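You operate a simulated robot arm through the tools that you are given. There is no shell and no other tool. Be economical: measure what you need, move in short steps, check, and stop when the job is done.

You run a simulated two-armed robot. Do the job below in one go: nothing can be reset, and whatever is moved stays where it is left.

JOB
Unload the finished brush from the machine into the black tray.
Fine: guard left open, slide out, yellow knob free, red lever open; the jig stays locked; the other oval blocks stay.
Where things are to end (x, y in the base frame): oval block within 0.06 m of [-0.03, -1.14].

It is judged by the outcome, as a careful person would: the job done as asked, and still so three seconds after it is handed in. It fails if anything else is knocked over, pushed out of place, dropped, spilled or broken.

ROBOT AND FRAMES
Two 7-joint arms with two-finger parallel grippers on one trunk, on a base that drives. Base frame: it is fixed to the floor where the robot stands at the start and does not move with it; the origin is under the middle of the robot, x ahead of it, y to its left, z up; the surface under the hand at the start is at about z = 0.85. Readings come in m, degrees, newtons and seconds.
The left shoulder is at the start at [0.06, 0.143, 0.926], the right one opposite. With the tool pointing down near the work surface each hand reaches from about 0.3 to 0.72 m from the robot's upright axis, wherever it stands, measured 20 degrees to its own side. Places, roughly: black knob [0.9, -0.4, 0.9]; inside of the black tray [-0.2, -1.1, 0.3]; machine guard [0.8, -0.5, 1.1]; oval block (11x5x3 cm) [-0.1, -1.3, 0.3]; red lever [0.9, -0.6, 0.9]; yellow knob [0.6, -0.4, 0.9]. Payload 1.57 kg a hand.
Tool frame (each hand has its own): the origin (TCP) lies between the finger pads and is the grasp point; the fingertips stand 0.03 m ahead of it; z points along the fingers, y is the line along which they close. Largest opening 0.11 m; finger width 0.024, thickness 0.012; the body of the gripper, 0.048 by 0.112 m, starts 0.078 m behind the TCP.
Orientation is told as [roll, pitch, yaw] about the base's x, y, z axes, in that order, counted from this pose: with the fingers straight down and closing along the base's y, the tool's x points along the base's -x, its y along +y and its z along -z.

CONTROLS
- The arms move only by the tool drive_tool. It takes "left_rows", "right_rows" or both (then of equal length, played together; a hand with none holds still); each is one flat list of numbers, 7 for each row, row after row: the shift along the tool's x, y, z in m, then the turn, a rotation vector about the tool's x, y, z in degrees, then the finger opening in m, from 0 to 0.11. In form: [tx, ty, tz, wx, wy, wz, hand, tx, ty, tz, wx, wy, wz, hand, ...]. A call has 1 to 8 rows; each row shifts and turns the commanded pose from where the row before left it, along the tool's axes as they then stand. A row lasts 0.2 s, in which the tool goes at most 0.05 m and 8.6 degrees; a call with a longer step from one row to the next is refused whole, and so is a gripper value outside its range. Where a pose cannot be reached the arm comes as near as it can. A force on the tool above 40 N (or 10 N above the force at the start of the call, whichever is more), or a blocked arm, ends the call early, and 0.2 s more pass. Each finger travels about 0.045 m/s and halts on what it meets, pressing with about 30 N; the grip force reading is that of the motor and also rises with nothing between the fingers. The clock runs only during rows and for 0.2 s after the last one: add rows that do not move to give the fingers time. The reply holds the time, the measured pose of the TCP, the force on the tool along the base axes, the opening and the grip force, in the units named above and with some noise, with the torque about the TCP (base axes, N m) and any sound that the robot's microphone picked up.
- Cameras (640 x 400 px; columns grow to the right, rows downward): "scene" is now at [0.0499, -0.0325, 1.5515]; the picture's right is [-0.37, -0.93, 0.00], its down [-0.58, 0.23, -0.78] and it looks along [0.72, -0.29, -0.63] (base axes); focal length 279 px, centre (320, 200). "left" rides on the left gripper at [0.07, -0.016, -0.141] in its tool frame; the picture's right is [0.23, 0.97, 0.00], its down [-0.85, 0.20, -0.48] and it looks along [-0.47, 0.11, 0.88] (tool axes); focal length 222 px, centre (320, 200). "right" rides on the right gripper at [0.07, 0.016, -0.141] in its tool frame; the picture's right is [-0.23, 0.97, 0.00], its down [-0.86, -0.20, -0.48] and it looks along [-0.47, -0.11, 0.88] (tool axes); focal length 222 px, centre (320, 200). There is no depth. A picture from a camera that has moved, and an enlarged one, comes with that camera's place and axes in the base frame and with its lens.
- grab_frame(camera): a new picture of that camera. The clock stands still meanwhile.
- slide_trunk(by): slides the trunk up (or, below 0, down) by that many m; the arms and the scene camera ride with it, the base frame stays. It gives what a move gives, with no picture.
- steer(legs): drives the robot by 1 to 6 legs, each [ahead, left, turn to the left] in m, m and degrees, along the robot's own axes; the way and the turn of a leg run together, so that a leg with both is an arc; at most 1.5 m and 180 degrees a leg. The arms and the cameras ride along, it lands a little off, and it stops where it bumps. It gives what a move gives.
- pan_tilt(pan, tilt): turns the head with the scene camera to pan (to the left, within 86 degrees either way) and tilt (down, from -29 to 69), counted from straight ahead of the robot. It gives what a move gives.
- close_up(camera, box): a new picture of the part [left, top, right, bottom] of that camera's present view, enlarged. The clock stands still meanwhile.
- finish_job(): hands the job in; it is judged then, once.

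Go step by step. Nothing tells you exact positions but the pictures and the camera data: compare them with the known pose of the tool, close in by small moves and look again before you grip or let go. The budget is 120 turns and 92 pictures, counting those below and the enlarged ones. Unless the task says otherwise, let go and move clear before handing in, and close with one line.

The tools are called after ">>>" as a command line: name --argument value ..., lists and objects as JSON in quotes. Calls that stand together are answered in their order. drive_tool: Moves the arms, as the interface text tells. Its arguments: {"type":"object","properties":{"left_rows":{"type":"array"},"right_rows":{"type":"array"}},"required":[]} The other tools are called the same way: slide_trunk (by) slides the trunk up or down; steer (legs) drives the base; pan_tilt (pan, tilt) turns the head that bears the scene camera; grab_frame (camera) takes a picture; close_up (camera, box) takes an enlarged picture of a part of a camera's view; finish_job () hands the job in.

At the start:

```text
time_s: 0.0
left_eef_pos: [0.4528, -0.0898, 0.9997]
left_ee_rot: [0.0, 0.0, 0.0]
left_force: [-1.1, -0.2, -0.8]
left_ft_torque: [-0.02, -0.01, 0.02]
left_finger_gap: 0.1099
left_gripper_force: 0.1
right_eef_pos: [0.3272, -0.4703, 1.0004]
right_ee_rot: [0.0, -0.1, 0.1]
right_force: [-0.3, -0.4, 0.2]
right_ft_torque: [0.02, 0.02, 0.03]
right_finger_gap: 0.1099
right_gripper_force: 0.0
trunk travel left (down, up): [-0.525, 0.065]
robot x, y, heading: [0.0002, 0.0004, 0.1]
head pan, tilt: [-21.9, 39.0]
```

scene: 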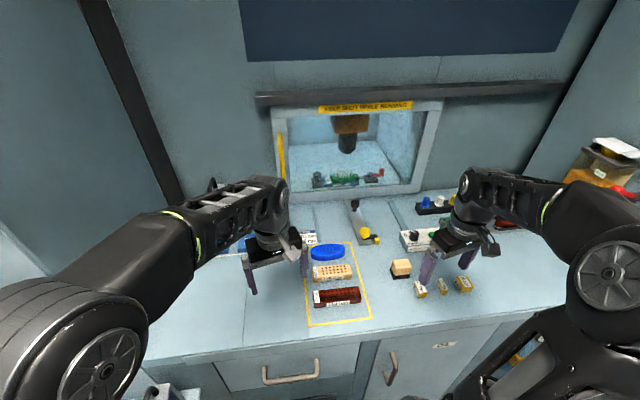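
right: 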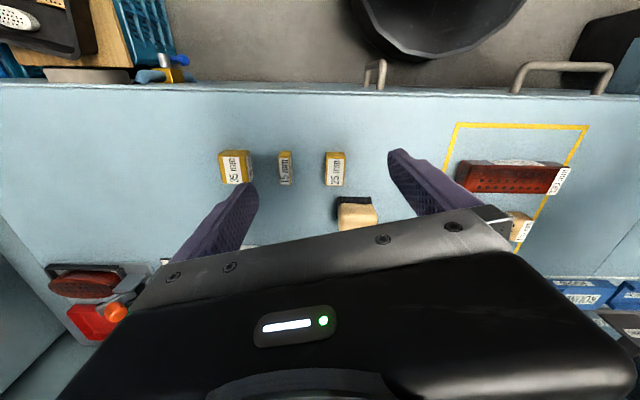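
left: 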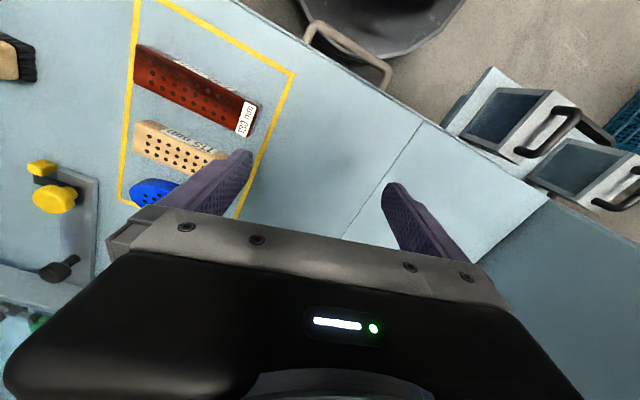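

I see a machine window with a green thing inside, a slide with a black and a yellow knob, and stock blocks on the bench. I'll look closer at the machine.

>>> close_up --camera "scene" --box '[250, 80, 450, 205]'

>>> close_up --camera "scene" --box '[280, 180, 480, 305]'

>>> grab_frame --camera "scene"

```text
3.20 times, centred on (350, 142) of scene
camera zoom: at [0.0499, -0.0325, 1.5515], right [-0.37, -0.93, 0.0], down [-0.58, 0.23, -0.78], along [0.72, -0.29, -0.63], focal length 894 px, centre (224, 384)
```

zoom: 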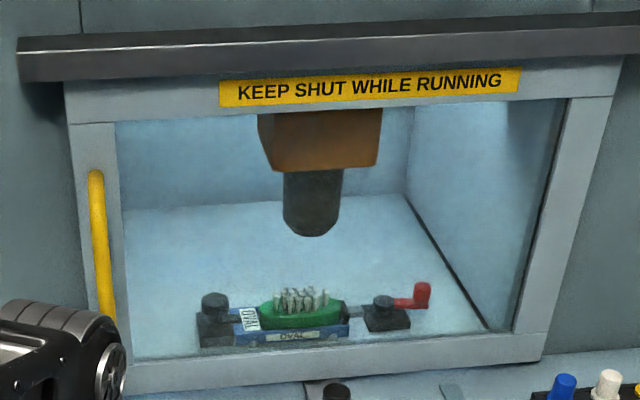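

```text
3.20 times, centred on (380, 242) of scene
camera zoom: at [0.0499, -0.0325, 1.5515], right [-0.37, -0.93, 0.0], down [-0.58, 0.23, -0.78], along [0.72, -0.29, -0.63], focal length 894 px, centre (128, 64)
```

zoom: 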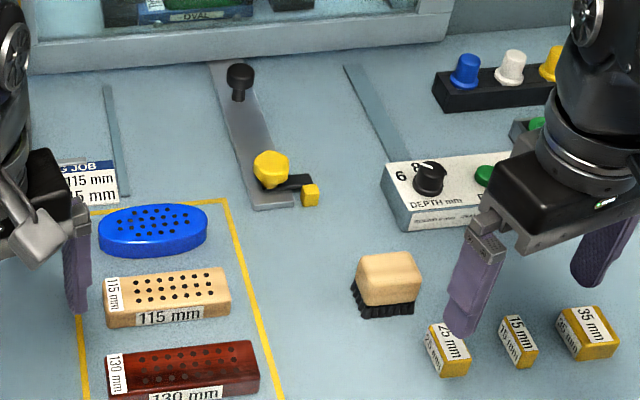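

```text
86 pictures are left
camera scene: at [0.0499, -0.0325, 1.5515], right [-0.37, -0.93, 0.0], down [-0.58, 0.23, -0.78], along [0.72, -0.29, -0.63], focal length 279 px, centre (320, 200)
```

scene: 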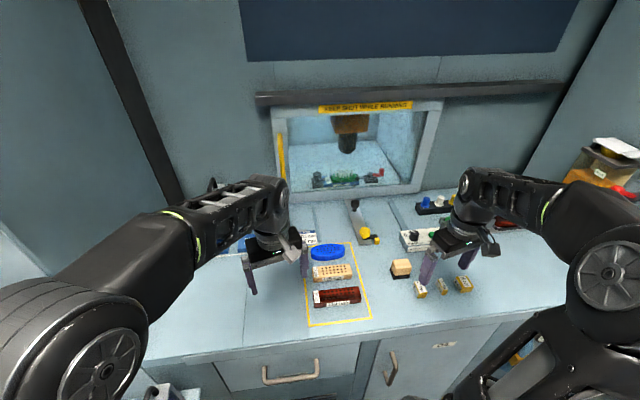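

The finished brush is the green oval with bristles, clamped in the blue jig behind the guard. Next I look at the tray side.

>>> pan_tilt --pan -82 --tilt 50

>>> grab_frame --camera "scene"

>>> pan_tilt --pan -22 --tilt 65

>>> grab_frame --camera "scene"

```text
time_s: 1.3
left_eef_pos: [0.4526, -0.0908, 0.9998]
left_ee_rot: [0.0, -0.1, 0.1]
left_force: [-0.7, 0.4, -0.3]
left_ft_torque: [0.0, 0.04, 0.02]
left_finger_gap: 0.11
left_gripper_force: 0.1
right_eef_pos: [0.3263, -0.47, 0.9997]
right_ee_rot: [0.1, 0.0, 0.0]
right_force: [0.3, 0.0, 0.5]
right_ft_torque: [0.01, 0.02, 0.03]
right_finger_gap: 0.1099
right_gripper_force: 0.0
trunk travel left (down, up): [-0.525, 0.065]
robot x, y, heading: [-0.0003, 0.0014, 0.1]
head pan, tilt: [-82.0, 50.0]
```

```text
85 pictures are left
camera scene: at [-0.0188, -0.0769, 1.5358], right [-0.99, -0.14, 0.0], down [-0.11, 0.76, -0.64], along [0.09, -0.64, -0.77], focal length 279 px, centre (320, 200)
```

scene: 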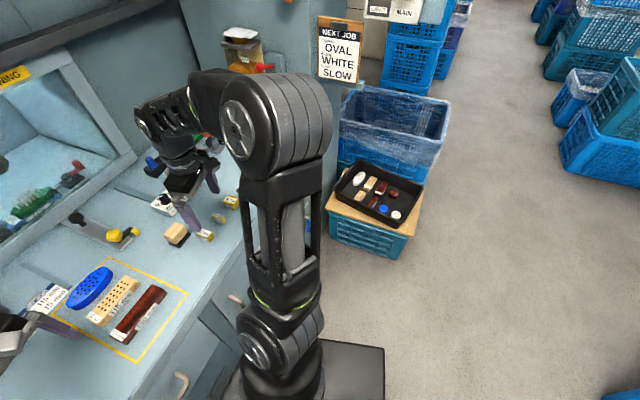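

```text
time_s: 2.6
left_eef_pos: [0.4522, -0.0897, 1.0005]
left_ee_rot: [0.0, 0.1, 0.0]
left_force: [-0.4, 1.2, 0.0]
left_ft_torque: [-0.01, 0.0, 0.01]
left_finger_gap: 0.1098
left_gripper_force: 0.1
right_eef_pos: [0.3252, -0.4696, 1.0001]
right_ee_rot: [0.0, 0.0, 0.1]
right_force: [0.1, 0.9, -0.4]
right_ft_torque: [0.0, -0.03, 0.02]
right_finger_gap: 0.1101
right_gripper_force: 0.0
trunk travel left (down, up): [-0.525, 0.065]
robot x, y, heading: [0.0019, 0.0012, -0.1]
head pan, tilt: [-22.0, 65.0]
```

```text
84 pictures are left
camera scene: at [0.0267, -0.0234, 1.5177], right [-0.38, -0.93, 0.0], down [-0.84, 0.34, -0.42], along [0.39, -0.16, -0.91], focal length 279 px, centre (320, 200)
```

scene: 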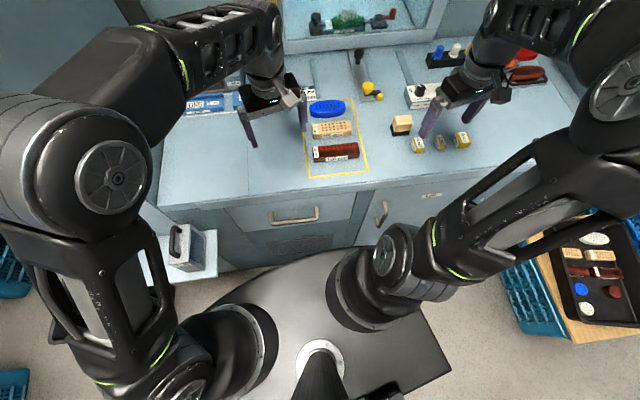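

The bench is turned about -17° relative to me; the tray stands on a crate to my right. I square up to the bench first, then look at the gap in front of the base.

>>> steer --legs '[[0, 0, -16.8]]'

>>> pan_tilt --pan 0 --tilt 69

>>> grab_frame --camera "scene"

>>> grab_frame --camera "left"

```text
time_s: 4.0
left_eef_pos: [0.4066, -0.2171, 0.9994]
left_ee_rot: [0.1, 0.0, -16.8]
left_force: [-0.2, -0.1, -0.3]
left_ft_torque: [-0.01, -0.01, 0.01]
left_finger_gap: 0.1101
left_gripper_force: 0.1
right_eef_pos: [0.1767, -0.5451, 1.0003]
right_ee_rot: [0.0, 0.0, -16.9]
right_force: [0.3, -0.2, -0.7]
right_ft_torque: [0.0, 0.0, -0.01]
right_finger_gap: 0.1099
right_gripper_force: 0.0
trunk travel left (down, up): [-0.525, 0.065]
robot x, y, heading: [0.0001, -0.0018, -16.8]
head pan, tilt: [-22.0, 65.0]
```

```text
time_s: 4.8
left_eef_pos: [0.4072, -0.2162, 1.0002]
left_ee_rot: [0.1, 0.0, -16.8]
left_force: [-0.7, -0.6, 0.3]
left_ft_torque: [-0.01, 0.02, 0.01]
left_finger_gap: 0.1099
left_gripper_force: 0.1
right_eef_pos: [0.1765, -0.5463, 0.9997]
right_ee_rot: [0.0, 0.0, -16.8]
right_force: [0.5, 0.2, 0.0]
right_ft_torque: [0.01, 0.04, 0.03]
right_finger_gap: 0.1099
right_gripper_force: 0.0
trunk travel left (down, up): [-0.525, 0.065]
robot x, y, heading: [0.0009, -0.0, -16.8]
head pan, tilt: [0.0, 68.8]
```

```text
83 pictures are left
camera scene: at [0.0252, -0.0082, 1.5139], right [-0.29, -0.96, 0.0], down [-0.89, 0.27, -0.36], along [0.35, -0.1, -0.93], focal length 279 px, centre (320, 200)
```

scene: 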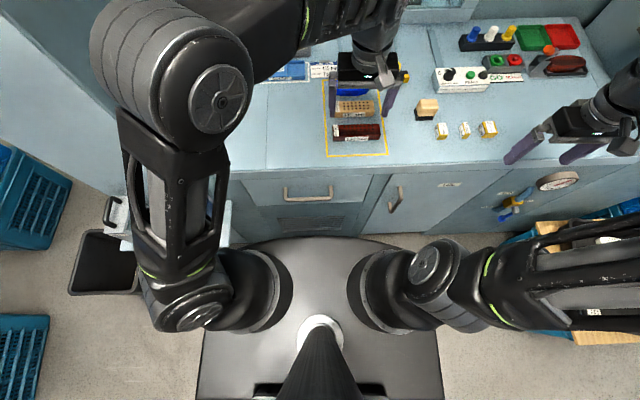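

```text
82 pictures are left
camera left: at [0.3352, -0.2135, 1.1424], right [0.06, 1.0, 0.0], down [0.88, -0.06, 0.48], along [0.48, -0.03, -0.88], focal length 222 px, centre (320, 200)
```

left: 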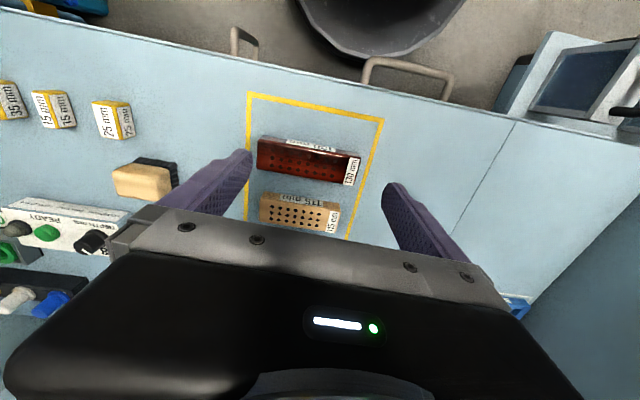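

The base already stands nearly against the cabinet. I look at the guard, slide and knob from here, squared up.

>>> pan_tilt --pan -8 --tilt 32

>>> grab_frame --camera "scene"

>>> close_up --camera "scene" --box '[240, 90, 440, 215]'

>>> close_up --camera "scene" --box '[330, 200, 430, 262]'

```text
time_s: 5.8
left_eef_pos: [0.4073, -0.2173, 1.0]
left_ee_rot: [0.1, 0.0, -16.8]
left_force: [-0.2, -0.2, -0.5]
left_ft_torque: [-0.01, 0.01, 0.02]
left_finger_gap: 0.1101
left_gripper_force: 0.2
right_eef_pos: [0.1767, -0.5454, 1.0005]
right_ee_rot: [-0.1, 0.1, -16.7]
right_force: [0.5, 0.2, -1.2]
right_ft_torque: [-0.03, 0.03, -0.02]
right_finger_gap: 0.1099
right_gripper_force: 0.0
trunk travel left (down, up): [-0.525, 0.065]
robot x, y, heading: [-0.0023, -0.0031, -17.0]
head pan, tilt: [-8.0, 32.0]
```

```text
81 pictures are left
camera scene: at [0.053, -0.0295, 1.5621], right [-0.42, -0.91, 0.0], down [-0.48, 0.22, -0.85], along [0.77, -0.36, -0.53], focal length 279 px, centre (320, 200)
```

scene: 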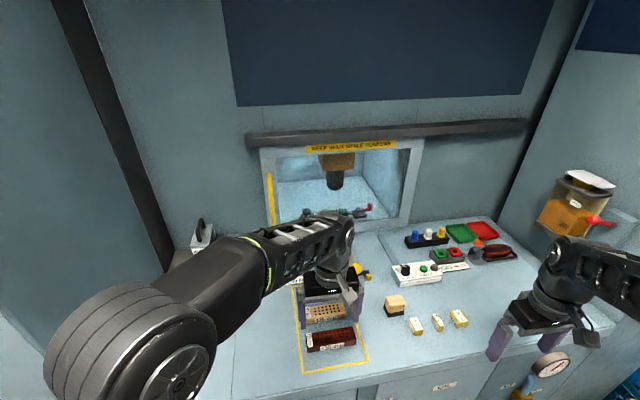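

```text
3.20 times, centred on (340, 152) of scene
camera zoom: at [0.053, -0.0295, 1.5621], right [-0.42, -0.91, 0.0], down [-0.48, 0.22, -0.85], along [0.77, -0.36, -0.53], focal length 894 px, centre (256, 352)
```

zoom: 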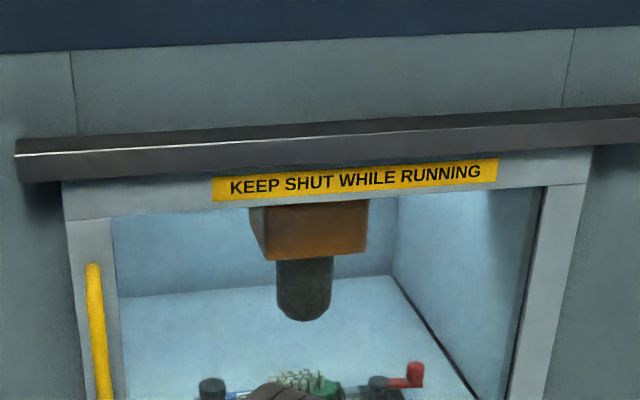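

```text
6.40 times, centred on (380, 231) of scene
camera zoom: at [0.053, -0.0295, 1.5621], right [-0.42, -0.91, 0.0], down [-0.48, 0.22, -0.85], along [0.77, -0.36, -0.53], focal length 1788 px, centre (-64, 2)
```

zoom: 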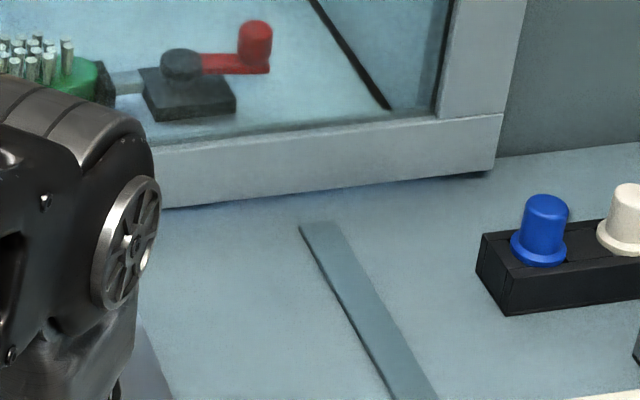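

The guard is a sliding door (rail reaches to the right), with its yellow handle at left, about z 0.99–1.17. I move the left arm out of the way and bring the right hand up, then turn it horizontal.

>>> drive_tool --left_rows '[0, 0.045, -0.01, 0, 0, 0, 0.11, 0, 0.045, -0.01, 0, 0, 0, 0.11, 0, 0.045, -0.01, 0, 0, 0, 0.11, 0, 0.045, 0, 0, 0, 0, 0.11, 0, 0.045, 0, 0, 0, 0, 0.11]' --right_rows '[-0.03, 0.03, -0.02, 0, 0, 0, 0.11, -0.03, 0.03, -0.02, 0, 0, 0, 0.11, -0.03, 0.03, -0.02, 0, 0, 0, 0.11, -0.03, 0.03, -0.02, 0, 0, 0, 0.11, -0.03, 0.03, -0.02, 0, 0, 0, 0.11]'

>>> drive_tool --right_rows '[0, 0, 0, 0, -8.4, 0, 0.11, 0, 0, 0, 0, -8.4, 0, 0.11, 0, 0, 0, 0, -8.4, 0, 0.11, 0, 0, 0, 0, -8.4, 0, 0.11, 0, 0, 0, 0, -8.4, 0, 0.11, 0, 0, 0, 0, -8.4, 0, 0.11, 0, 0, 0, 0, -8.4, 0, 0.11, 0, 0, 0, 0, -8.4, 0, 0.11]'

>>> drive_tool --right_rows '[0, 0, 0, 0, -8.4, 0, 0.11, 0, 0, 0, 0, -8.4, 0, 0.11, 0, 0, 0, 0, -6, 0, 0.11]'

>>> grab_frame --camera "scene"

>>> grab_frame --camera "right"

```text
time_s: 7.0
left_eef_pos: [0.4738, 0.0001, 1.0299]
left_ee_rot: [-0.1, -0.1, -16.9]
left_force: [0.3, -0.1, -0.7]
left_ft_torque: [0.01, 0.02, 0.0]
left_finger_gap: 0.11
left_gripper_force: 0.0
right_eef_pos: [0.3619, -0.446, 1.0954]
right_ee_rot: [0.0, 0.1, -16.9]
right_force: [0.3, -0.2, -0.6]
right_ft_torque: [0.01, 0.0, -0.03]
right_finger_gap: 0.1098
right_gripper_force: 0.0
right hand out of reach, approached as far as the arm can: row 5
trunk travel left (down, up): [-0.525, 0.065]
robot x, y, heading: [0.0036, -0.0009, -16.8]
head pan, tilt: [-8.0, 32.0]
```

```text
time_s: 8.8
left_eef_pos: [0.472, -0.0007, 1.0287]
left_ee_rot: [0.0, 0.0, -16.7]
left_force: [1.5, 0.0, -0.3]
left_ft_torque: [-0.01, 0.02, 0.0]
left_finger_gap: 0.1101
left_gripper_force: 0.0
right_eef_pos: [0.36, -0.4473, 1.0962]
right_ee_rot: [0.1, -67.2, -16.8]
right_force: [-0.1, -0.7, -0.7]
right_ft_torque: [0.02, -0.01, 0.03]
right_finger_gap: 0.11
right_gripper_force: 0.0
trunk travel left (down, up): [-0.525, 0.065]
robot x, y, heading: [-0.0016, -0.0016, -16.9]
head pan, tilt: [-8.0, 32.0]
```

```text
time_s: 9.7
left_eef_pos: [0.4729, -0.0006, 1.0293]
left_ee_rot: [-0.1, 0.0, -16.8]
left_force: [1.0, -0.1, 0.1]
left_ft_torque: [-0.04, 0.01, -0.01]
left_finger_gap: 0.1102
left_gripper_force: 0.2
right_eef_pos: [0.3853, -0.481, 1.1078]
right_ee_rot: [-6.5, -90.0, -10.2]
right_force: [0.4, -0.3, -0.9]
right_ft_torque: [0.02, 0.03, 0.01]
right_finger_gap: 0.1098
right_gripper_force: 0.1
right hand out of reach, approached as far as the arm can: row 1, 2, 3
trunk travel left (down, up): [-0.525, 0.065]
robot x, y, heading: [0.0026, -0.0006, -16.9]
head pan, tilt: [-8.0, 32.0]
```

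```text
78 pictures are left
camera scene: at [0.0535, -0.0297, 1.5622], right [-0.42, -0.91, 0.0], down [-0.48, 0.22, -0.85], along [0.77, -0.36, -0.53], focal length 279 px, centre (320, 200)
```

scene: 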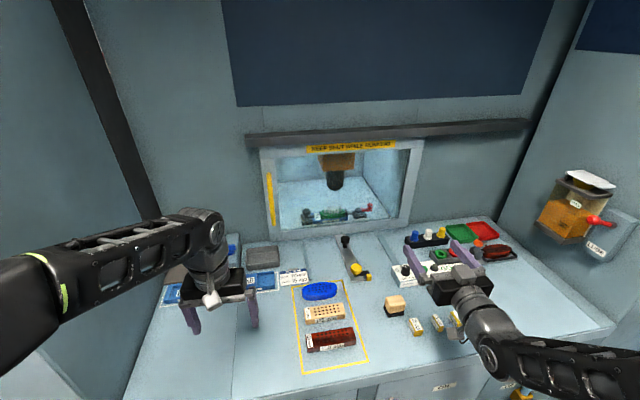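

```text
77 pictures are left
camera right: at [0.2542, -0.4239, 1.0384], right [0.28, 0.93, 0.23], down [-0.52, -0.05, 0.86], along [0.81, -0.36, 0.47], focal length 222 px, centre (320, 200)
```

right: 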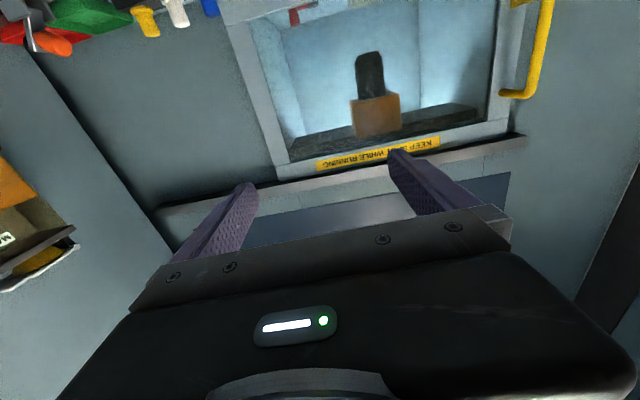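

Door and vertical yellow handle are clear in view. I swing the right hand toward the handle while moving the left further left.

>>> drive_tool --left_rows '[0, 0.03, 0, 0, 0, 0, 0.11, 0, 0.03, 0, 0, 0, 0, 0.11, 0, 0.03, 0, 0, 0, 0, 0.11, 0, 0.03, 0, 0, 0, 0, 0.11, 0, 0, 0, 0, 0, 0, 0.11, 0, 0, 0, 0, 0, 0, 0.11]' --right_rows '[0, 0.02, 0.04, 0, 0, 0, 0.11, 0, 0.03, 0.04, 0, 0, 0, 0.11, 0, 0.04, 0.03, 0, 0, 0, 0.11, 0, 0.045, 0.02, 0, 0, 0, 0.11, 0, 0.045, 0.02, 0, 0, 0, 0.11, 0, 0.045, 0.01, 0, 0, 0, 0.11]'

>>> grab_frame --camera "right"

>>> grab_frame --camera "scene"

```text
time_s: 11.1
left_eef_pos: [0.5071, 0.1151, 1.0307]
left_ee_rot: [-0.1, 0.0, -16.8]
left_force: [0.0, 0.1, -0.8]
left_ft_torque: [-0.02, 0.0, 0.03]
left_finger_gap: 0.1101
left_gripper_force: 0.0
right_eef_pos: [0.6023, -0.3109, 1.1076]
right_ee_rot: [-25.9, -90.0, 8.9]
right_force: [1.2, -0.4, -0.3]
right_ft_torque: [0.04, -0.03, 0.0]
right_finger_gap: 0.1097
right_gripper_force: 0.1
trunk travel left (down, up): [-0.525, 0.065]
robot x, y, heading: [-0.0005, 0.0005, -17.0]
head pan, tilt: [-8.0, 32.0]
```

```text
76 pictures are left
camera right: at [0.4723, -0.253, 1.0379], right [0.28, 0.93, 0.23], down [-0.52, -0.05, 0.86], along [0.81, -0.36, 0.47], focal length 222 px, centre (320, 200)
```

right: 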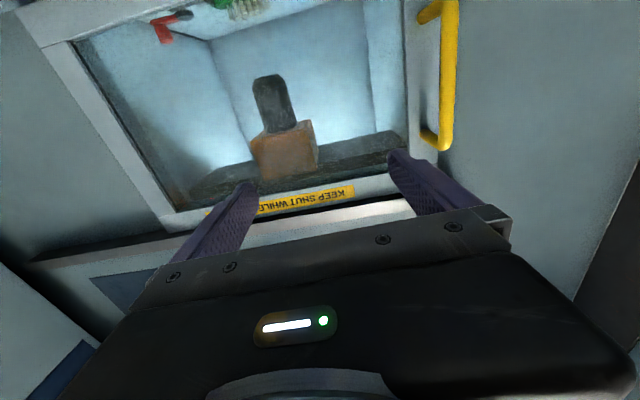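

```text
75 pictures are left
camera scene: at [0.0535, -0.0285, 1.5622], right [-0.42, -0.91, 0.0], down [-0.48, 0.22, -0.85], along [0.77, -0.36, -0.53], focal length 279 px, centre (320, 200)
```

scene: 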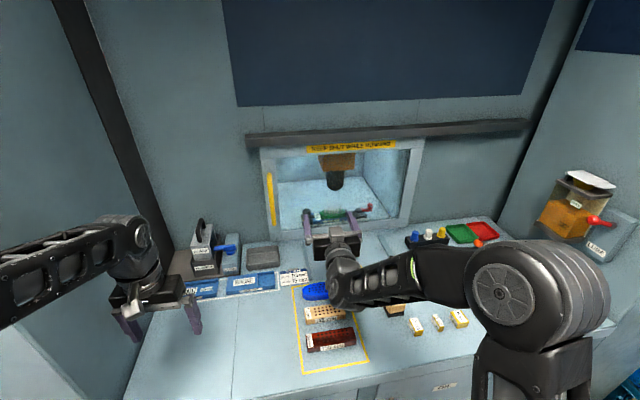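

The handle is at about u 0.865, v 0.04 in bench axes. I line up with it laterally before going in.

>>> drive_tool --right_rows '[0.005, 0.041, 0.01, 0, 0, 0, 0.11, 0.005, 0.041, 0.01, 0, 0, 0, 0.11, 0.005, 0.041, 0.02, 0, 0, 0, 0.11, 0.005, 0.041, 0.02, 0, 0, 0, 0.11]'

>>> grab_frame --camera "right"

```text
time_s: 12.1
left_eef_pos: [0.5065, 0.1145, 1.03]
left_ee_rot: [0.0, 0.0, -16.7]
left_force: [0.0, 0.4, 0.5]
left_ft_torque: [0.0, 0.01, 0.0]
left_finger_gap: 0.1102
left_gripper_force: 0.0
right_eef_pos: [0.7064, -0.1698, 1.0876]
right_ee_rot: [-4.3, -90.1, -12.6]
right_force: [-0.1, -0.3, 1.0]
right_ft_torque: [-0.01, -0.02, -0.01]
right_finger_gap: 0.1103
right_gripper_force: 0.0
trunk travel left (down, up): [-0.525, 0.065]
robot x, y, heading: [-0.0, -0.0015, -17.0]
head pan, tilt: [-8.0, 32.0]
```

```text
74 pictures are left
camera right: at [0.5764, -0.1131, 1.0183], right [0.28, 0.93, 0.23], down [-0.52, -0.05, 0.86], along [0.81, -0.36, 0.47], focal length 222 px, centre (320, 200)
```

right: 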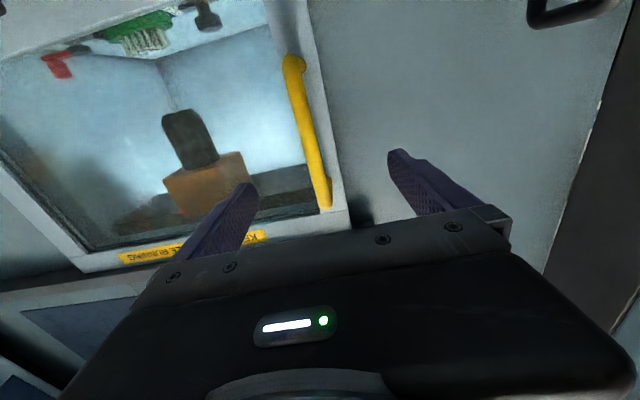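

The handle lies between the fingers. I go in 0.12 m and look again.

>>> drive_tool --right_rows '[0, -0.003, 0.03, 0, 0, 0, 0.11, 0, -0.003, 0.03, 0, 0, 0, 0.11, 0, -0.003, 0.03, 0, 0, 0, 0.11, 0, 0, 0.025, 0, 0, 0, 0.11]'

>>> grab_frame --camera "right"

>>> close_up --camera "scene" --box '[220, 130, 420, 255]'

```text
time_s: 13.1
left_eef_pos: [0.5072, 0.1142, 1.0294]
left_ee_rot: [-0.1, 0.0, -16.8]
left_force: [-0.3, -0.4, -0.8]
left_ft_torque: [-0.02, 0.03, 0.03]
left_finger_gap: 0.11
left_gripper_force: 0.0
right_eef_pos: [0.8154, -0.213, 1.0888]
right_ee_rot: [97.1, -90.0, -113.8]
right_force: [-1.0, -0.4, 0.1]
right_ft_torque: [-0.04, 0.02, 0.01]
right_finger_gap: 0.1102
right_gripper_force: 0.1
trunk travel left (down, up): [-0.525, 0.065]
robot x, y, heading: [0.0004, -0.0023, -16.7]
head pan, tilt: [-8.0, 32.0]
```

```text
73 pictures are left
camera right: at [0.6847, -0.157, 1.0191], right [0.28, 0.93, 0.23], down [-0.52, -0.05, 0.85], along [0.81, -0.36, 0.47], focal length 222 px, centre (320, 200)
```

right: 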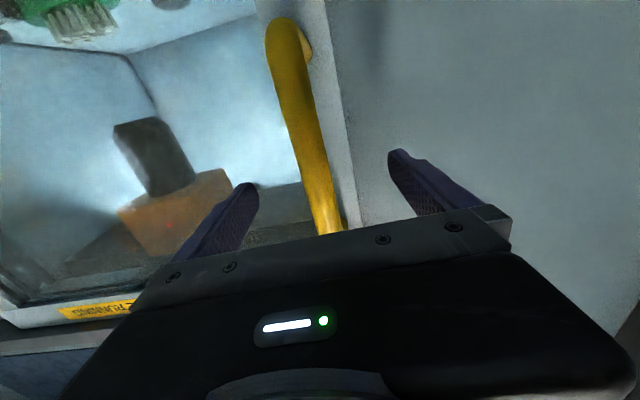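

```text
3.20 times, centred on (320, 192) of scene
camera zoom: at [0.0535, -0.0295, 1.5622], right [-0.42, -0.91, 0.0], down [-0.48, 0.22, -0.85], along [0.77, -0.36, -0.53], focal length 894 px, centre (320, 224)
```

zoom: 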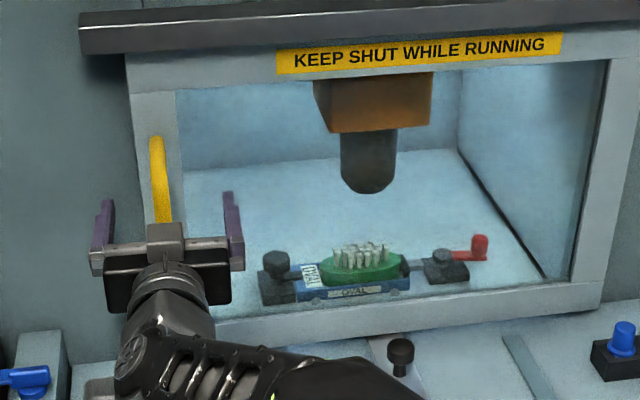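

The bar sits between the fingers, about 2 cm ahead of the TCP. I advance slightly and close.

>>> drive_tool --right_rows '[0, 0, 0.01, 0, 0, 0, 0.11, 0, 0, 0, 0, 0, 0, 0.0, 0, 0, 0, 0, 0, 0, 0.0, 0, 0, 0, 0, 0, 0, 0.0, 0, 0, 0, 0, 0, 0, 0.0, 0, 0, 0, 0, 0, 0, 0.0, 0, 0, 0, 0, 0, 0, 0.0]'

```text
time_s: 14.7
left_eef_pos: [0.5081, 0.1135, 1.0287]
left_ee_rot: [0.0, 0.1, -16.9]
left_force: [-0.6, 0.3, 0.0]
left_ft_torque: [0.02, -0.02, -0.01]
left_finger_gap: 0.11
left_gripper_force: 0.1
right_eef_pos: [0.825, -0.2135, 1.0889]
right_ee_rot: [-56.3, -89.9, 39.6]
right_force: [3.4, 5.0, 0.0]
right_ft_torque: [0.06, -0.03, -0.13]
right_finger_gap: 0.0158
right_gripper_force: 18.0
trunk travel left (down, up): [-0.525, 0.065]
robot x, y, heading: [0.0004, 0.0013, -17.0]
head pan, tilt: [-8.0, 32.0]
```

Handle gripped (gap 16 mm). I slide the door to the right in small steps.

>>> drive_tool --right_rows '[0, -0.01, 0, 0, 0, 0, 0.0, 0, -0.015, 0, 0, 0, 0, 0.0, 0, -0.02, 0, 0, 0, 0, 0.0, 0, -0.02, 0, 0, 0, 0, 0.0]'

>>> close_up --camera "scene" --box '[220, 110, 460, 260]'

```text
time_s: 15.7
left_eef_pos: [0.5076, 0.1128, 1.0289]
left_ee_rot: [0.0, 0.1, -16.8]
left_force: [0.0, 0.5, 0.4]
left_ft_torque: [0.02, -0.05, 0.02]
left_finger_gap: 0.1099
left_gripper_force: 0.1
right_eef_pos: [0.8068, -0.2821, 1.0886]
right_ee_rot: [157.2, -89.9, -174.1]
right_force: [17.7, -7.0, 6.9]
right_ft_torque: [0.07, 0.59, 0.14]
right_finger_gap: 0.016
right_gripper_force: 31.0
trunk travel left (down, up): [-0.525, 0.065]
robot x, y, heading: [0.001, 0.0001, -17.0]
head pan, tilt: [-8.0, 32.0]
```

```text
2.67 times, centred on (340, 185) of scene
camera zoom: at [0.0554, -0.0308, 1.5622], right [-0.42, -0.91, 0.0], down [-0.48, 0.22, -0.85], along [0.77, -0.36, -0.53], focal length 745 px, centre (267, 240)
```

zoom: 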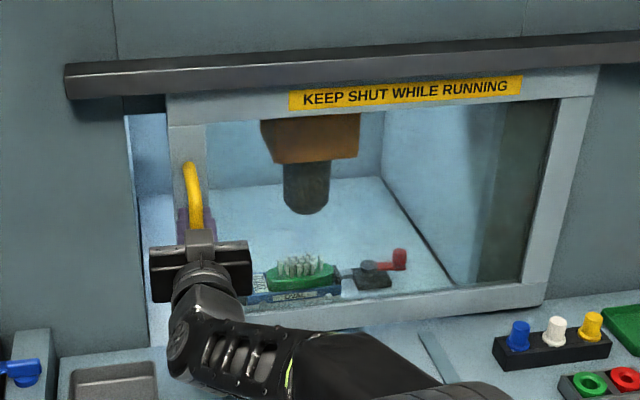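

The door slides right. A sideways pull has built up, so the rail direction is a bit flatter than my line; I compensate and continue.

>>> drive_tool --right_rows '[0, -0.015, 0.004, 0, 0, 0, 0.0, 0, -0.02, 0.002, 0, 0, 0, 0.0, 0, -0.02, 0.001, 0, 0, 0, 0.0, 0, -0.02, 0.001, 0, 0, 0, 0.0, 0, -0.02, 0.001, 0, 0, 0, 0.0]'

```text
time_s: 16.9
left_eef_pos: [0.5038, 0.1133, 1.0311]
left_ee_rot: [0.0, -0.1, -16.8]
left_force: [-0.6, -0.1, 0.1]
left_ft_torque: [-0.01, 0.02, -0.01]
left_finger_gap: 0.1099
left_gripper_force: 0.1
right_eef_pos: [0.7849, -0.3726, 1.0872]
right_ee_rot: [-21.0, -89.9, 4.1]
right_force: [-24.1, 5.3, -3.8]
right_ft_torque: [-0.01, 0.22, 0.15]
right_finger_gap: 0.0157
right_gripper_force: 31.7
trunk travel left (down, up): [-0.525, 0.065]
robot x, y, heading: [-0.0004, -0.0015, -16.7]
head pan, tilt: [-8.0, 32.0]
```

>>> drive_tool --right_rows '[0, -0.02, -0.0022, 0, 0, 0, 0.0, 0, -0.025, 0.0009, 0, 0, 0, 0.0, 0, -0.025, 0.0009, 0, 0, 0, 0.0, 0, -0.025, 0.0009, 0, 0, 0, 0.0, 0, -0.025, 0.0009, 0, 0, 0, 0.0, 0, -0.025, 0.0009, 0, 0, 0, 0.0]'

>>> grab_frame --camera "scene"

```text
time_s: 18.2
left_eef_pos: [0.5088, 0.1133, 1.0294]
left_ee_rot: [0.0, 0.2, -16.9]
left_force: [-0.1, -0.5, 0.0]
left_ft_torque: [0.0, -0.02, -0.03]
left_finger_gap: 0.1099
left_gripper_force: 0.0
right_eef_pos: [0.7473, -0.5145, 1.0886]
right_ee_rot: [166.0, -89.9, 176.9]
right_force: [14.3, -6.4, 0.2]
right_ft_torque: [-0.06, 0.2, 0.17]
right_finger_gap: 0.0159
right_gripper_force: 31.5
trunk travel left (down, up): [-0.525, 0.065]
robot x, y, heading: [-0.0017, 0.0026, -16.7]
head pan, tilt: [-8.0, 32.0]
```

```text
70 pictures are left
camera scene: at [0.0552, -0.031, 1.5622], right [-0.42, -0.91, 0.0], down [-0.48, 0.22, -0.85], along [0.77, -0.36, -0.53], focal length 279 px, centre (320, 200)
```

scene: 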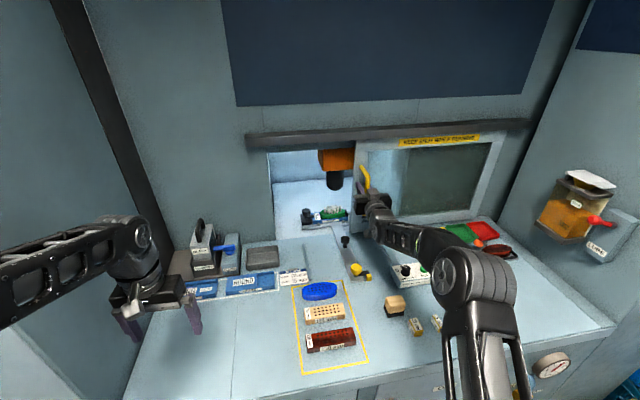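

>>> drive_tool --right_rows '[0, -0.02, 0.002, 0, 0, 0, 0.0, 0, -0.02, 0.0009, 0, 0, 0, 0.0, 0, -0.02, 0.0009, 0, 0, 0, 0.0, 0, -0.02, 0.0009, 0, 0, 0, 0.0, 0, -0.015, 0.0009, 0, 0, 0, 0.0]'

>>> grab_frame --camera "scene"

```text
time_s: 19.4
left_eef_pos: [0.5067, 0.1137, 1.0295]
left_ee_rot: [0.0, 0.0, -16.8]
left_force: [-0.6, -0.9, -0.6]
left_ft_torque: [0.01, -0.01, 0.02]
left_finger_gap: 0.1102
left_gripper_force: 0.0
right_eef_pos: [0.7247, -0.6056, 1.0879]
right_ee_rot: [-23.8, -90.1, 6.9]
right_force: [2.1, -1.4, -0.2]
right_ft_torque: [-0.22, -0.58, 0.04]
right_finger_gap: 0.0156
right_gripper_force: 31.3
trunk travel left (down, up): [-0.525, 0.065]
robot x, y, heading: [-0.0038, 0.0029, -16.9]
head pan, tilt: [-8.0, 32.0]
```

```text
69 pictures are left
camera scene: at [0.0532, -0.0299, 1.5622], right [-0.42, -0.91, 0.0], down [-0.48, 0.22, -0.85], along [0.77, -0.36, -0.53], focal length 279 px, centre (320, 200)
```

scene: 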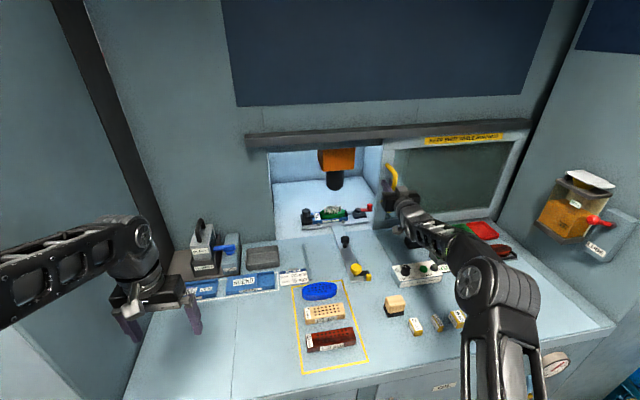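

>>> drive_tool --right_rows '[0, -0.015, 0.0009, 0, 0, 0, 0.0, 0, -0.015, 0.0009, 0, 0, 0, 0.0, 0, -0.01, 0.0006, 0, 0, 0, 0.0, 0, -0.01, 0.0006, 0, 0, 0, 0.0]'

>>> close_up --camera "scene" --box '[250, 120, 550, 307]'

```text
time_s: 20.4
left_eef_pos: [0.507, 0.1137, 1.0297]
left_ee_rot: [0.1, -0.1, -16.8]
left_force: [0.3, 0.2, -0.5]
left_ft_torque: [0.0, 0.02, 0.0]
left_finger_gap: 0.11
left_gripper_force: 0.0
right_eef_pos: [0.7132, -0.6527, 1.0894]
right_ee_rot: [-89.3, -90.0, 72.3]
right_force: [-5.2, 0.7, -0.8]
right_ft_torque: [0.0, 0.18, 0.14]
right_finger_gap: 0.0158
right_gripper_force: 31.7
trunk travel left (down, up): [-0.525, 0.065]
robot x, y, heading: [-0.0038, -0.0011, -16.7]
head pan, tilt: [-8.0, 32.0]
```

```text
2.13 times, centred on (400, 214) of scene
camera zoom: at [0.0521, -0.0296, 1.5623], right [-0.42, -0.91, 0.0], down [-0.48, 0.22, -0.85], along [0.77, -0.36, -0.53], focal length 596 px, centre (149, 171)
```

zoom: 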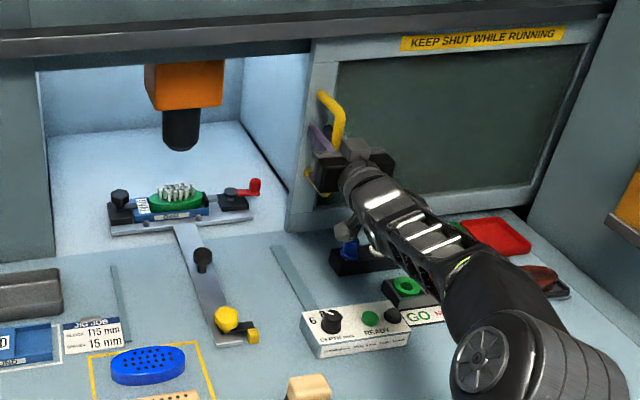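

The guard is fully open. I release the handle and back out.

>>> drive_tool --right_rows '[0, 0, 0, 0, 0, 0, 0.08, 0, 0, 0, 0, 0, 0, 0.08, 0, 0, 0, 0, 0, 0, 0.08, 0, 0, 0, 0, 0, 0, 0.08, 0, 0, -0.04, 0, 0, 0, 0.08, 0, 0, -0.05, 0, 0, 0, 0.08, 0, 0, -0.05, 0, 0, 0, 0.08, 0, 0, -0.05, 0, 0, 0, 0.08]'

>>> pan_tilt --pan 0 --tilt 40

>>> grab_frame --camera "scene"

>>> close_up --camera "scene" --box '[310, 110, 420, 240]'

```text
time_s: 22.2
left_eef_pos: [0.506, 0.1153, 1.0306]
left_ee_rot: [0.0, -0.1, -16.8]
left_force: [0.4, 1.4, 0.3]
left_ft_torque: [0.01, -0.02, -0.01]
left_finger_gap: 0.11
left_gripper_force: 0.1
right_eef_pos: [0.5302, -0.5958, 1.0877]
right_ee_rot: [-163.3, -89.9, 146.5]
right_force: [0.2, -0.6, 0.4]
right_ft_torque: [0.0, -0.02, -0.05]
right_finger_gap: 0.0801
right_gripper_force: 0.0
trunk travel left (down, up): [-0.525, 0.065]
robot x, y, heading: [0.0024, 0.0001, -16.8]
head pan, tilt: [-8.0, 32.0]
```

```text
time_s: 22.9
left_eef_pos: [0.5061, 0.1141, 1.0297]
left_ee_rot: [0.1, 0.0, -16.8]
left_force: [0.3, -1.2, 0.5]
left_ft_torque: [0.0, -0.01, 0.0]
left_finger_gap: 0.1101
left_gripper_force: 0.1
right_eef_pos: [0.5318, -0.597, 1.0886]
right_ee_rot: [164.8, -90.0, 178.5]
right_force: [-0.8, -0.5, 0.6]
right_ft_torque: [-0.02, 0.03, 0.01]
right_finger_gap: 0.0799
right_gripper_force: 0.2
trunk travel left (down, up): [-0.525, 0.065]
robot x, y, heading: [-0.0026, -0.0028, -16.8]
head pan, tilt: [0.0, 40.0]
```

```text
67 pictures are left
camera scene: at [0.053, -0.0165, 1.5501], right [-0.29, -0.96, 0.0], down [-0.61, 0.19, -0.77], along [0.73, -0.22, -0.64], focal length 279 px, centre (320, 200)
```

scene: 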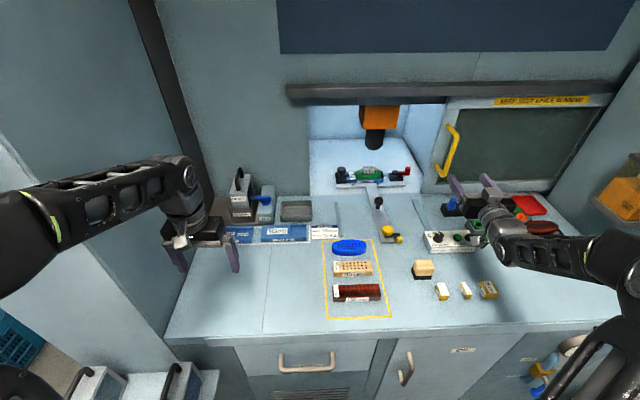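

```text
3.08 times, centred on (365, 175) of scene
camera zoom: at [0.053, -0.0165, 1.5501], right [-0.29, -0.96, 0.0], down [-0.61, 0.19, -0.77], along [0.73, -0.22, -0.64], focal length 859 px, centre (182, 277)
```

zoom: 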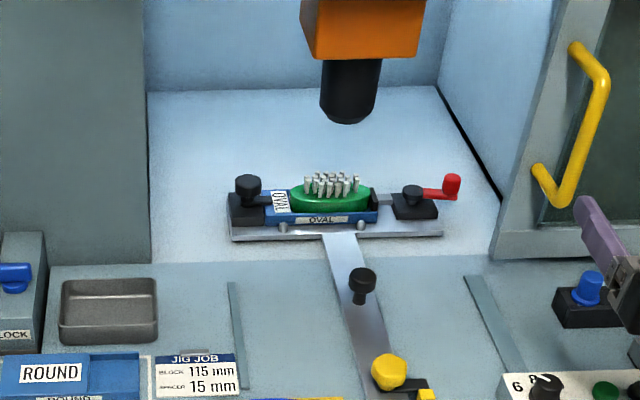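

>>> close_up --camera "scene" --box '[365, 190, 413, 250]'

>>> close_up --camera "scene" --box '[330, 155, 420, 195]'

```text
6.67 times, centred on (389, 220) of scene
camera zoom: at [0.053, -0.0165, 1.5501], right [-0.29, -0.96, 0.0], down [-0.61, 0.19, -0.77], along [0.73, -0.22, -0.64], focal length 1862 px, centre (-140, 67)
```

zoom: 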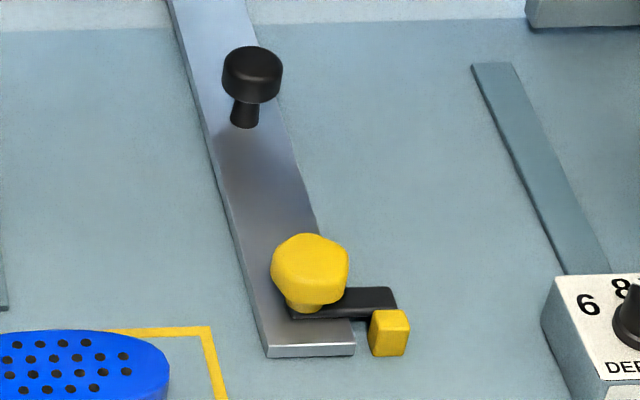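

```text
7.11 times, centred on (375, 175) of scene
camera zoom: at [0.053, -0.0165, 1.5501], right [-0.29, -0.96, 0.0], down [-0.61, 0.19, -0.77], along [0.73, -0.22, -0.64], focal length 1986 px, centre (-71, 378)
```

zoom: 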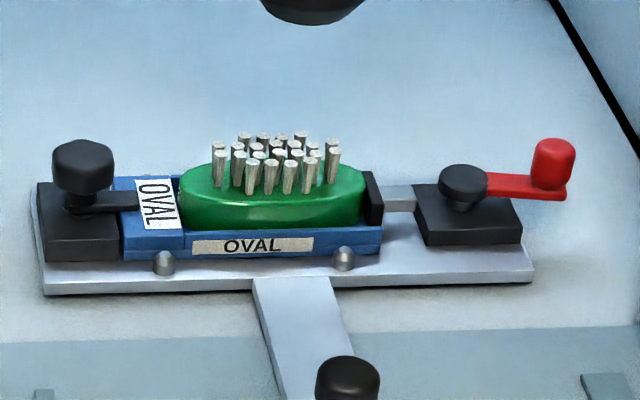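

The yellow knob carries a black latch finger lying behind a fixed yellow stop; turning it 90° counter-clockwise (finger away from me) should free the slide. I turn the hand down again.

>>> drive_tool --right_rows '[0, 0, -0.045, 0, 0, 0, 0.08, 0, 0, -0.045, 0, 0, 0, 0.08, 0, 0, -0.045, 0, 0, 0, 0.08, 0, 0, -0.045, 0, 0, 0, 0.08, 0, 0, 0, 0, 8.4, 0, 0.08, 0, 0, 0, 0, 8.4, 0, 0.08, 0, 0, 0, 0, 8.4, 0, 0.08, 0, 0, 0, 0, 8.4, 0, 0.08]'

>>> drive_tool --right_rows '[0, 0, 0, 0, 8.4, 0, 0.08, 0, 0, 0, 0, 8.4, 0, 0.08, 0, 0, 0, 0, 8.4, 0, 0.08, 0, 0, 0, 0, 8.4, 0, 0.08, 0, 0, 0, 0, 8.4, 0, 0.08, 0, 0, 0, 0, 8.4, 0, 0.08, 0, 0, 0, 0, 6, 0, 0.08]'

```text
time_s: 24.7
left_eef_pos: [0.5078, 0.1149, 1.0298]
left_ee_rot: [0.0, -0.1, -16.8]
left_force: [-0.1, -0.5, 0.0]
left_ft_torque: [0.01, 0.02, 0.02]
left_finger_gap: 0.11
left_gripper_force: 0.0
right_eef_pos: [0.3599, -0.5453, 1.0888]
right_ee_rot: [-0.3, -56.4, -16.7]
right_force: [-0.4, 0.5, 0.7]
right_ft_torque: [-0.02, 0.02, -0.04]
right_finger_gap: 0.0798
right_gripper_force: 0.0
trunk travel left (down, up): [-0.525, 0.065]
robot x, y, heading: [0.0004, -0.0025, -16.4]
head pan, tilt: [0.0, 40.0]
```

```text
time_s: 26.3
left_eef_pos: [0.5082, 0.1126, 1.029]
left_ee_rot: [0.1, 0.1, -16.8]
left_force: [-0.1, 0.6, 0.3]
left_ft_torque: [0.0, 0.0, -0.02]
left_finger_gap: 0.1097
left_gripper_force: 0.0
right_eef_pos: [0.3494, -0.4948, 1.0978]
right_ee_rot: [-0.1, -0.2, -16.8]
right_force: [-0.1, -1.2, -0.7]
right_ft_torque: [-0.03, 0.01, 0.02]
right_finger_gap: 0.0798
right_gripper_force: 0.1
right hand out of reach, approached as far as the arm can: row 6, 7
trunk travel left (down, up): [-0.525, 0.065]
robot x, y, heading: [-0.003, -0.0024, -16.6]
head pan, tilt: [0.0, 40.0]
```

>>> drive_tool --right_rows '[-0.03, 0.025, 0.025, 0, 0, 0, 0.08, -0.03, 0.025, 0.025, 0, 0, 0, 0.08, -0.03, 0.03, 0.025, 0, 0, 0, 0.08, -0.03, 0.03, 0.02, 0, 0, 0, 0.08, -0.03, 0.03, 0, 0, 0, 0, 0.08, -0.03, 0.015, 0, 0, 0, 0, 0.08, -0.02, 0, 0, 0, 0, 0, 0.08]'

>>> grab_frame --camera "right"

>>> grab_frame --camera "scene"

```text
time_s: 27.9
left_eef_pos: [0.5068, 0.1146, 1.0297]
left_ee_rot: [0.1, 0.0, -16.8]
left_force: [-0.1, 0.2, -1.1]
left_ft_torque: [0.01, 0.02, -0.01]
left_finger_gap: 0.1099
left_gripper_force: 0.1
right_eef_pos: [0.5086, -0.3324, 1.0049]
right_ee_rot: [0.0, -0.1, -16.8]
right_force: [0.8, 0.0, 0.5]
right_ft_torque: [0.05, 0.02, -0.04]
right_finger_gap: 0.0799
right_gripper_force: 0.1
right hand out of reach, approached as far as the arm can: row 1, 2, 3, 4, 5, 6, 7
trunk travel left (down, up): [-0.525, 0.065]
robot x, y, heading: [0.0012, -0.0018, -16.6]
head pan, tilt: [0.0, 40.0]
```

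```text
63 pictures are left
camera right: at [0.4465, -0.2966, 1.1464], right [0.5, 0.87, 0.0], down [0.76, -0.44, 0.48], along [0.42, -0.24, -0.88], focal length 222 px, centre (320, 200)
```

right: 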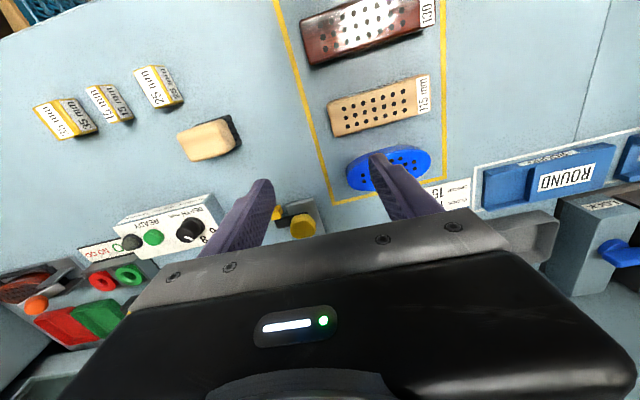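

```text
62 pictures are left
camera scene: at [0.0531, -0.0164, 1.55], right [-0.29, -0.96, 0.0], down [-0.62, 0.19, -0.77], along [0.73, -0.22, -0.64], focal length 279 px, centre (320, 200)
```

scene: 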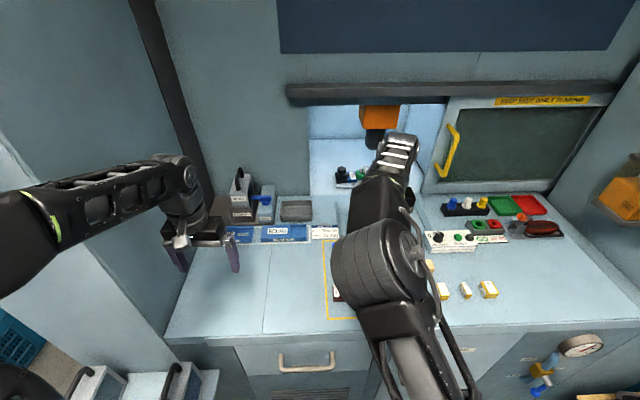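

High up the arm's reach is limited; the knob is confirmed at (0.585, -0.404) by both cameras. I raise the trunk for better reach and go over it lower.

>>> slide_trunk --by 0.06

>>> drive_tool --right_rows '[0, -0.02, 0.04, 0, 0, 0, 0.08, 0, -0.02, 0.04, 0, 0, 0, 0.08, -0.03, -0.005, 0.02, 0, 0, 0, 0.08, -0.03, 0, 0, 0, 0, 0, 0.08, -0.03, 0, 0, 0, 0, 0, 0.08]'

```text
time_s: 28.9
left_eef_pos: [0.5076, 0.1134, 1.0897]
left_ee_rot: [0.1, 0.0, -16.8]
left_force: [-0.6, 0.1, 0.2]
left_ft_torque: [0.01, 0.02, -0.01]
left_finger_gap: 0.1097
left_gripper_force: 0.0
right_eef_pos: [0.5088, -0.3333, 1.065]
right_ee_rot: [-0.1, -0.2, -16.9]
right_force: [0.6, -0.4, -1.1]
right_ft_torque: [0.01, 0.03, -0.01]
right_finger_gap: 0.0799
right_gripper_force: 0.0
trunk travel left (down, up): [-0.585, 0.005]
robot x, y, heading: [0.0014, -0.0035, -16.5]
head pan, tilt: [0.0, 40.0]
```

```text
time_s: 30.1
left_eef_pos: [0.5064, 0.114, 1.0892]
left_ee_rot: [0.0, 0.0, -16.8]
left_force: [-0.2, -0.6, 0.6]
left_ft_torque: [0.0, -0.05, 0.0]
left_finger_gap: 0.11
left_gripper_force: 0.1
right_eef_pos: [0.5086, -0.3319, 0.9861]
right_ee_rot: [-0.1, -0.3, -16.8]
right_force: [0.7, 0.1, 0.1]
right_ft_torque: [0.01, 0.0, 0.0]
right_finger_gap: 0.08
right_gripper_force: 0.1
right hand out of reach, approached as far as the arm can: row 1, 2, 3, 4, 5
trunk travel left (down, up): [-0.585, 0.005]
robot x, y, heading: [0.0013, -0.004, -16.5]
head pan, tilt: [0.0, 40.0]
```

>>> drive_tool --right_rows '[0.02, 0, 0, 0, 0, 0, 0.08]'

>>> drive_tool --right_rows '[-0.01, -0.02, 0.02, 0, 0, 0, 0.08]'

```text
time_s: 30.5
left_eef_pos: [0.506, 0.1157, 1.0901]
left_ee_rot: [0.0, 0.0, -16.9]
left_force: [0.1, -0.3, -0.2]
left_ft_torque: [0.01, 0.0, -0.02]
left_finger_gap: 0.1098
left_gripper_force: 0.0
right_eef_pos: [0.4884, -0.326, 0.9853]
right_ee_rot: [0.0, -0.4, -16.7]
right_force: [-0.8, -0.6, -0.5]
right_ft_torque: [-0.03, 0.02, -0.02]
right_finger_gap: 0.0802
right_gripper_force: 0.2
trunk travel left (down, up): [-0.585, 0.005]
robot x, y, heading: [-0.0032, -0.0018, -17.0]
head pan, tilt: [0.0, 40.0]
```

```text
time_s: 30.9
left_eef_pos: [0.5065, 0.1126, 1.0899]
left_ee_rot: [0.0, -0.1, -16.8]
left_force: [0.1, 0.0, 0.0]
left_ft_torque: [0.01, 0.01, -0.02]
left_finger_gap: 0.1102
left_gripper_force: 0.3
right_eef_pos: [0.4922, -0.3442, 0.9669]
right_ee_rot: [-0.1, -0.3, -16.9]
right_force: [-0.3, -0.3, -0.3]
right_ft_torque: [0.02, -0.01, 0.0]
right_finger_gap: 0.0801
right_gripper_force: 0.1
right hand out of reach, approached as far as the arm can: row 1
trunk travel left (down, up): [-0.585, 0.005]
robot x, y, heading: [0.0017, 0.0021, -16.8]
head pan, tilt: [0.0, 40.0]
```

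>>> drive_tool --right_rows '[0, 0, 0, 0, 0, -8.5, 0.08, 0, 0, 0, 0, 0, -8.5, 0.08, 0, 0, 0, 0, 0, -8.5, 0.08, 0, 0, 0, 0, 0, -8.5, 0.08]'

>>> drive_tool --right_rows '[-0.0248, -0.0168, 0, 0, 0, 0, 0.08, -0.0248, -0.0168, 0, 0, 0, 0, 0.08]'

```text
time_s: 31.9
left_eef_pos: [0.5064, 0.1138, 1.0906]
left_ee_rot: [0.0, 0.0, -16.8]
left_force: [-0.1, -0.2, -0.4]
left_ft_torque: [-0.01, 0.04, 0.03]
left_finger_gap: 0.1099
left_gripper_force: 0.0
right_eef_pos: [0.4908, -0.3436, 0.9675]
right_ee_rot: [-0.2, -0.3, 17.4]
right_force: [0.7, 0.1, 0.3]
right_ft_torque: [0.0, -0.01, 0.0]
right_finger_gap: 0.0802
right_gripper_force: 0.0
trunk travel left (down, up): [-0.585, 0.005]
robot x, y, heading: [-0.0051, 0.0029, -17.2]
head pan, tilt: [0.0, 40.0]
```

```text
time_s: 32.5
left_eef_pos: [0.5072, 0.1138, 1.09]
left_ee_rot: [0.1, 0.0, -16.7]
left_force: [0.4, 0.0, 0.0]
left_ft_torque: [0.01, 0.01, 0.01]
left_finger_gap: 0.1098
left_gripper_force: 0.0
right_eef_pos: [0.5089, -0.3282, 0.9777]
right_ee_rot: [-0.3, -0.3, 17.3]
right_force: [0.8, 0.3, -1.1]
right_ft_torque: [-0.02, 0.02, 0.0]
right_finger_gap: 0.0801
right_gripper_force: 0.0
right hand out of reach, approached as far as the arm can: row 1, 2
trunk travel left (down, up): [-0.585, 0.005]
robot x, y, heading: [-0.0004, -0.0012, -16.6]
head pan, tilt: [0.0, 40.0]
```

Reach is short by a few cm, so I try to edge the base forward a little; the hand is at a safe height.

>>> steer --legs '[[0.03, 0, 0]]'

```text
time_s: 33.4
left_eef_pos: [0.5372, 0.1044, 1.0903]
left_ee_rot: [0.0, 0.1, -16.8]
left_force: [0.2, -0.7, 0.6]
left_ft_torque: [0.06, 0.04, -0.03]
left_finger_gap: 0.1099
left_gripper_force: 0.0
right_eef_pos: [0.538, -0.3364, 0.977]
right_ee_rot: [-0.2, -0.1, 17.2]
right_force: [0.2, -0.8, 0.1]
right_ft_torque: [0.0, 0.05, -0.01]
right_finger_gap: 0.0797
right_gripper_force: 0.1
trunk travel left (down, up): [-0.585, 0.005]
robot x, y, heading: [0.0293, -0.0078, -16.7]
head pan, tilt: [0.0, 40.0]
```

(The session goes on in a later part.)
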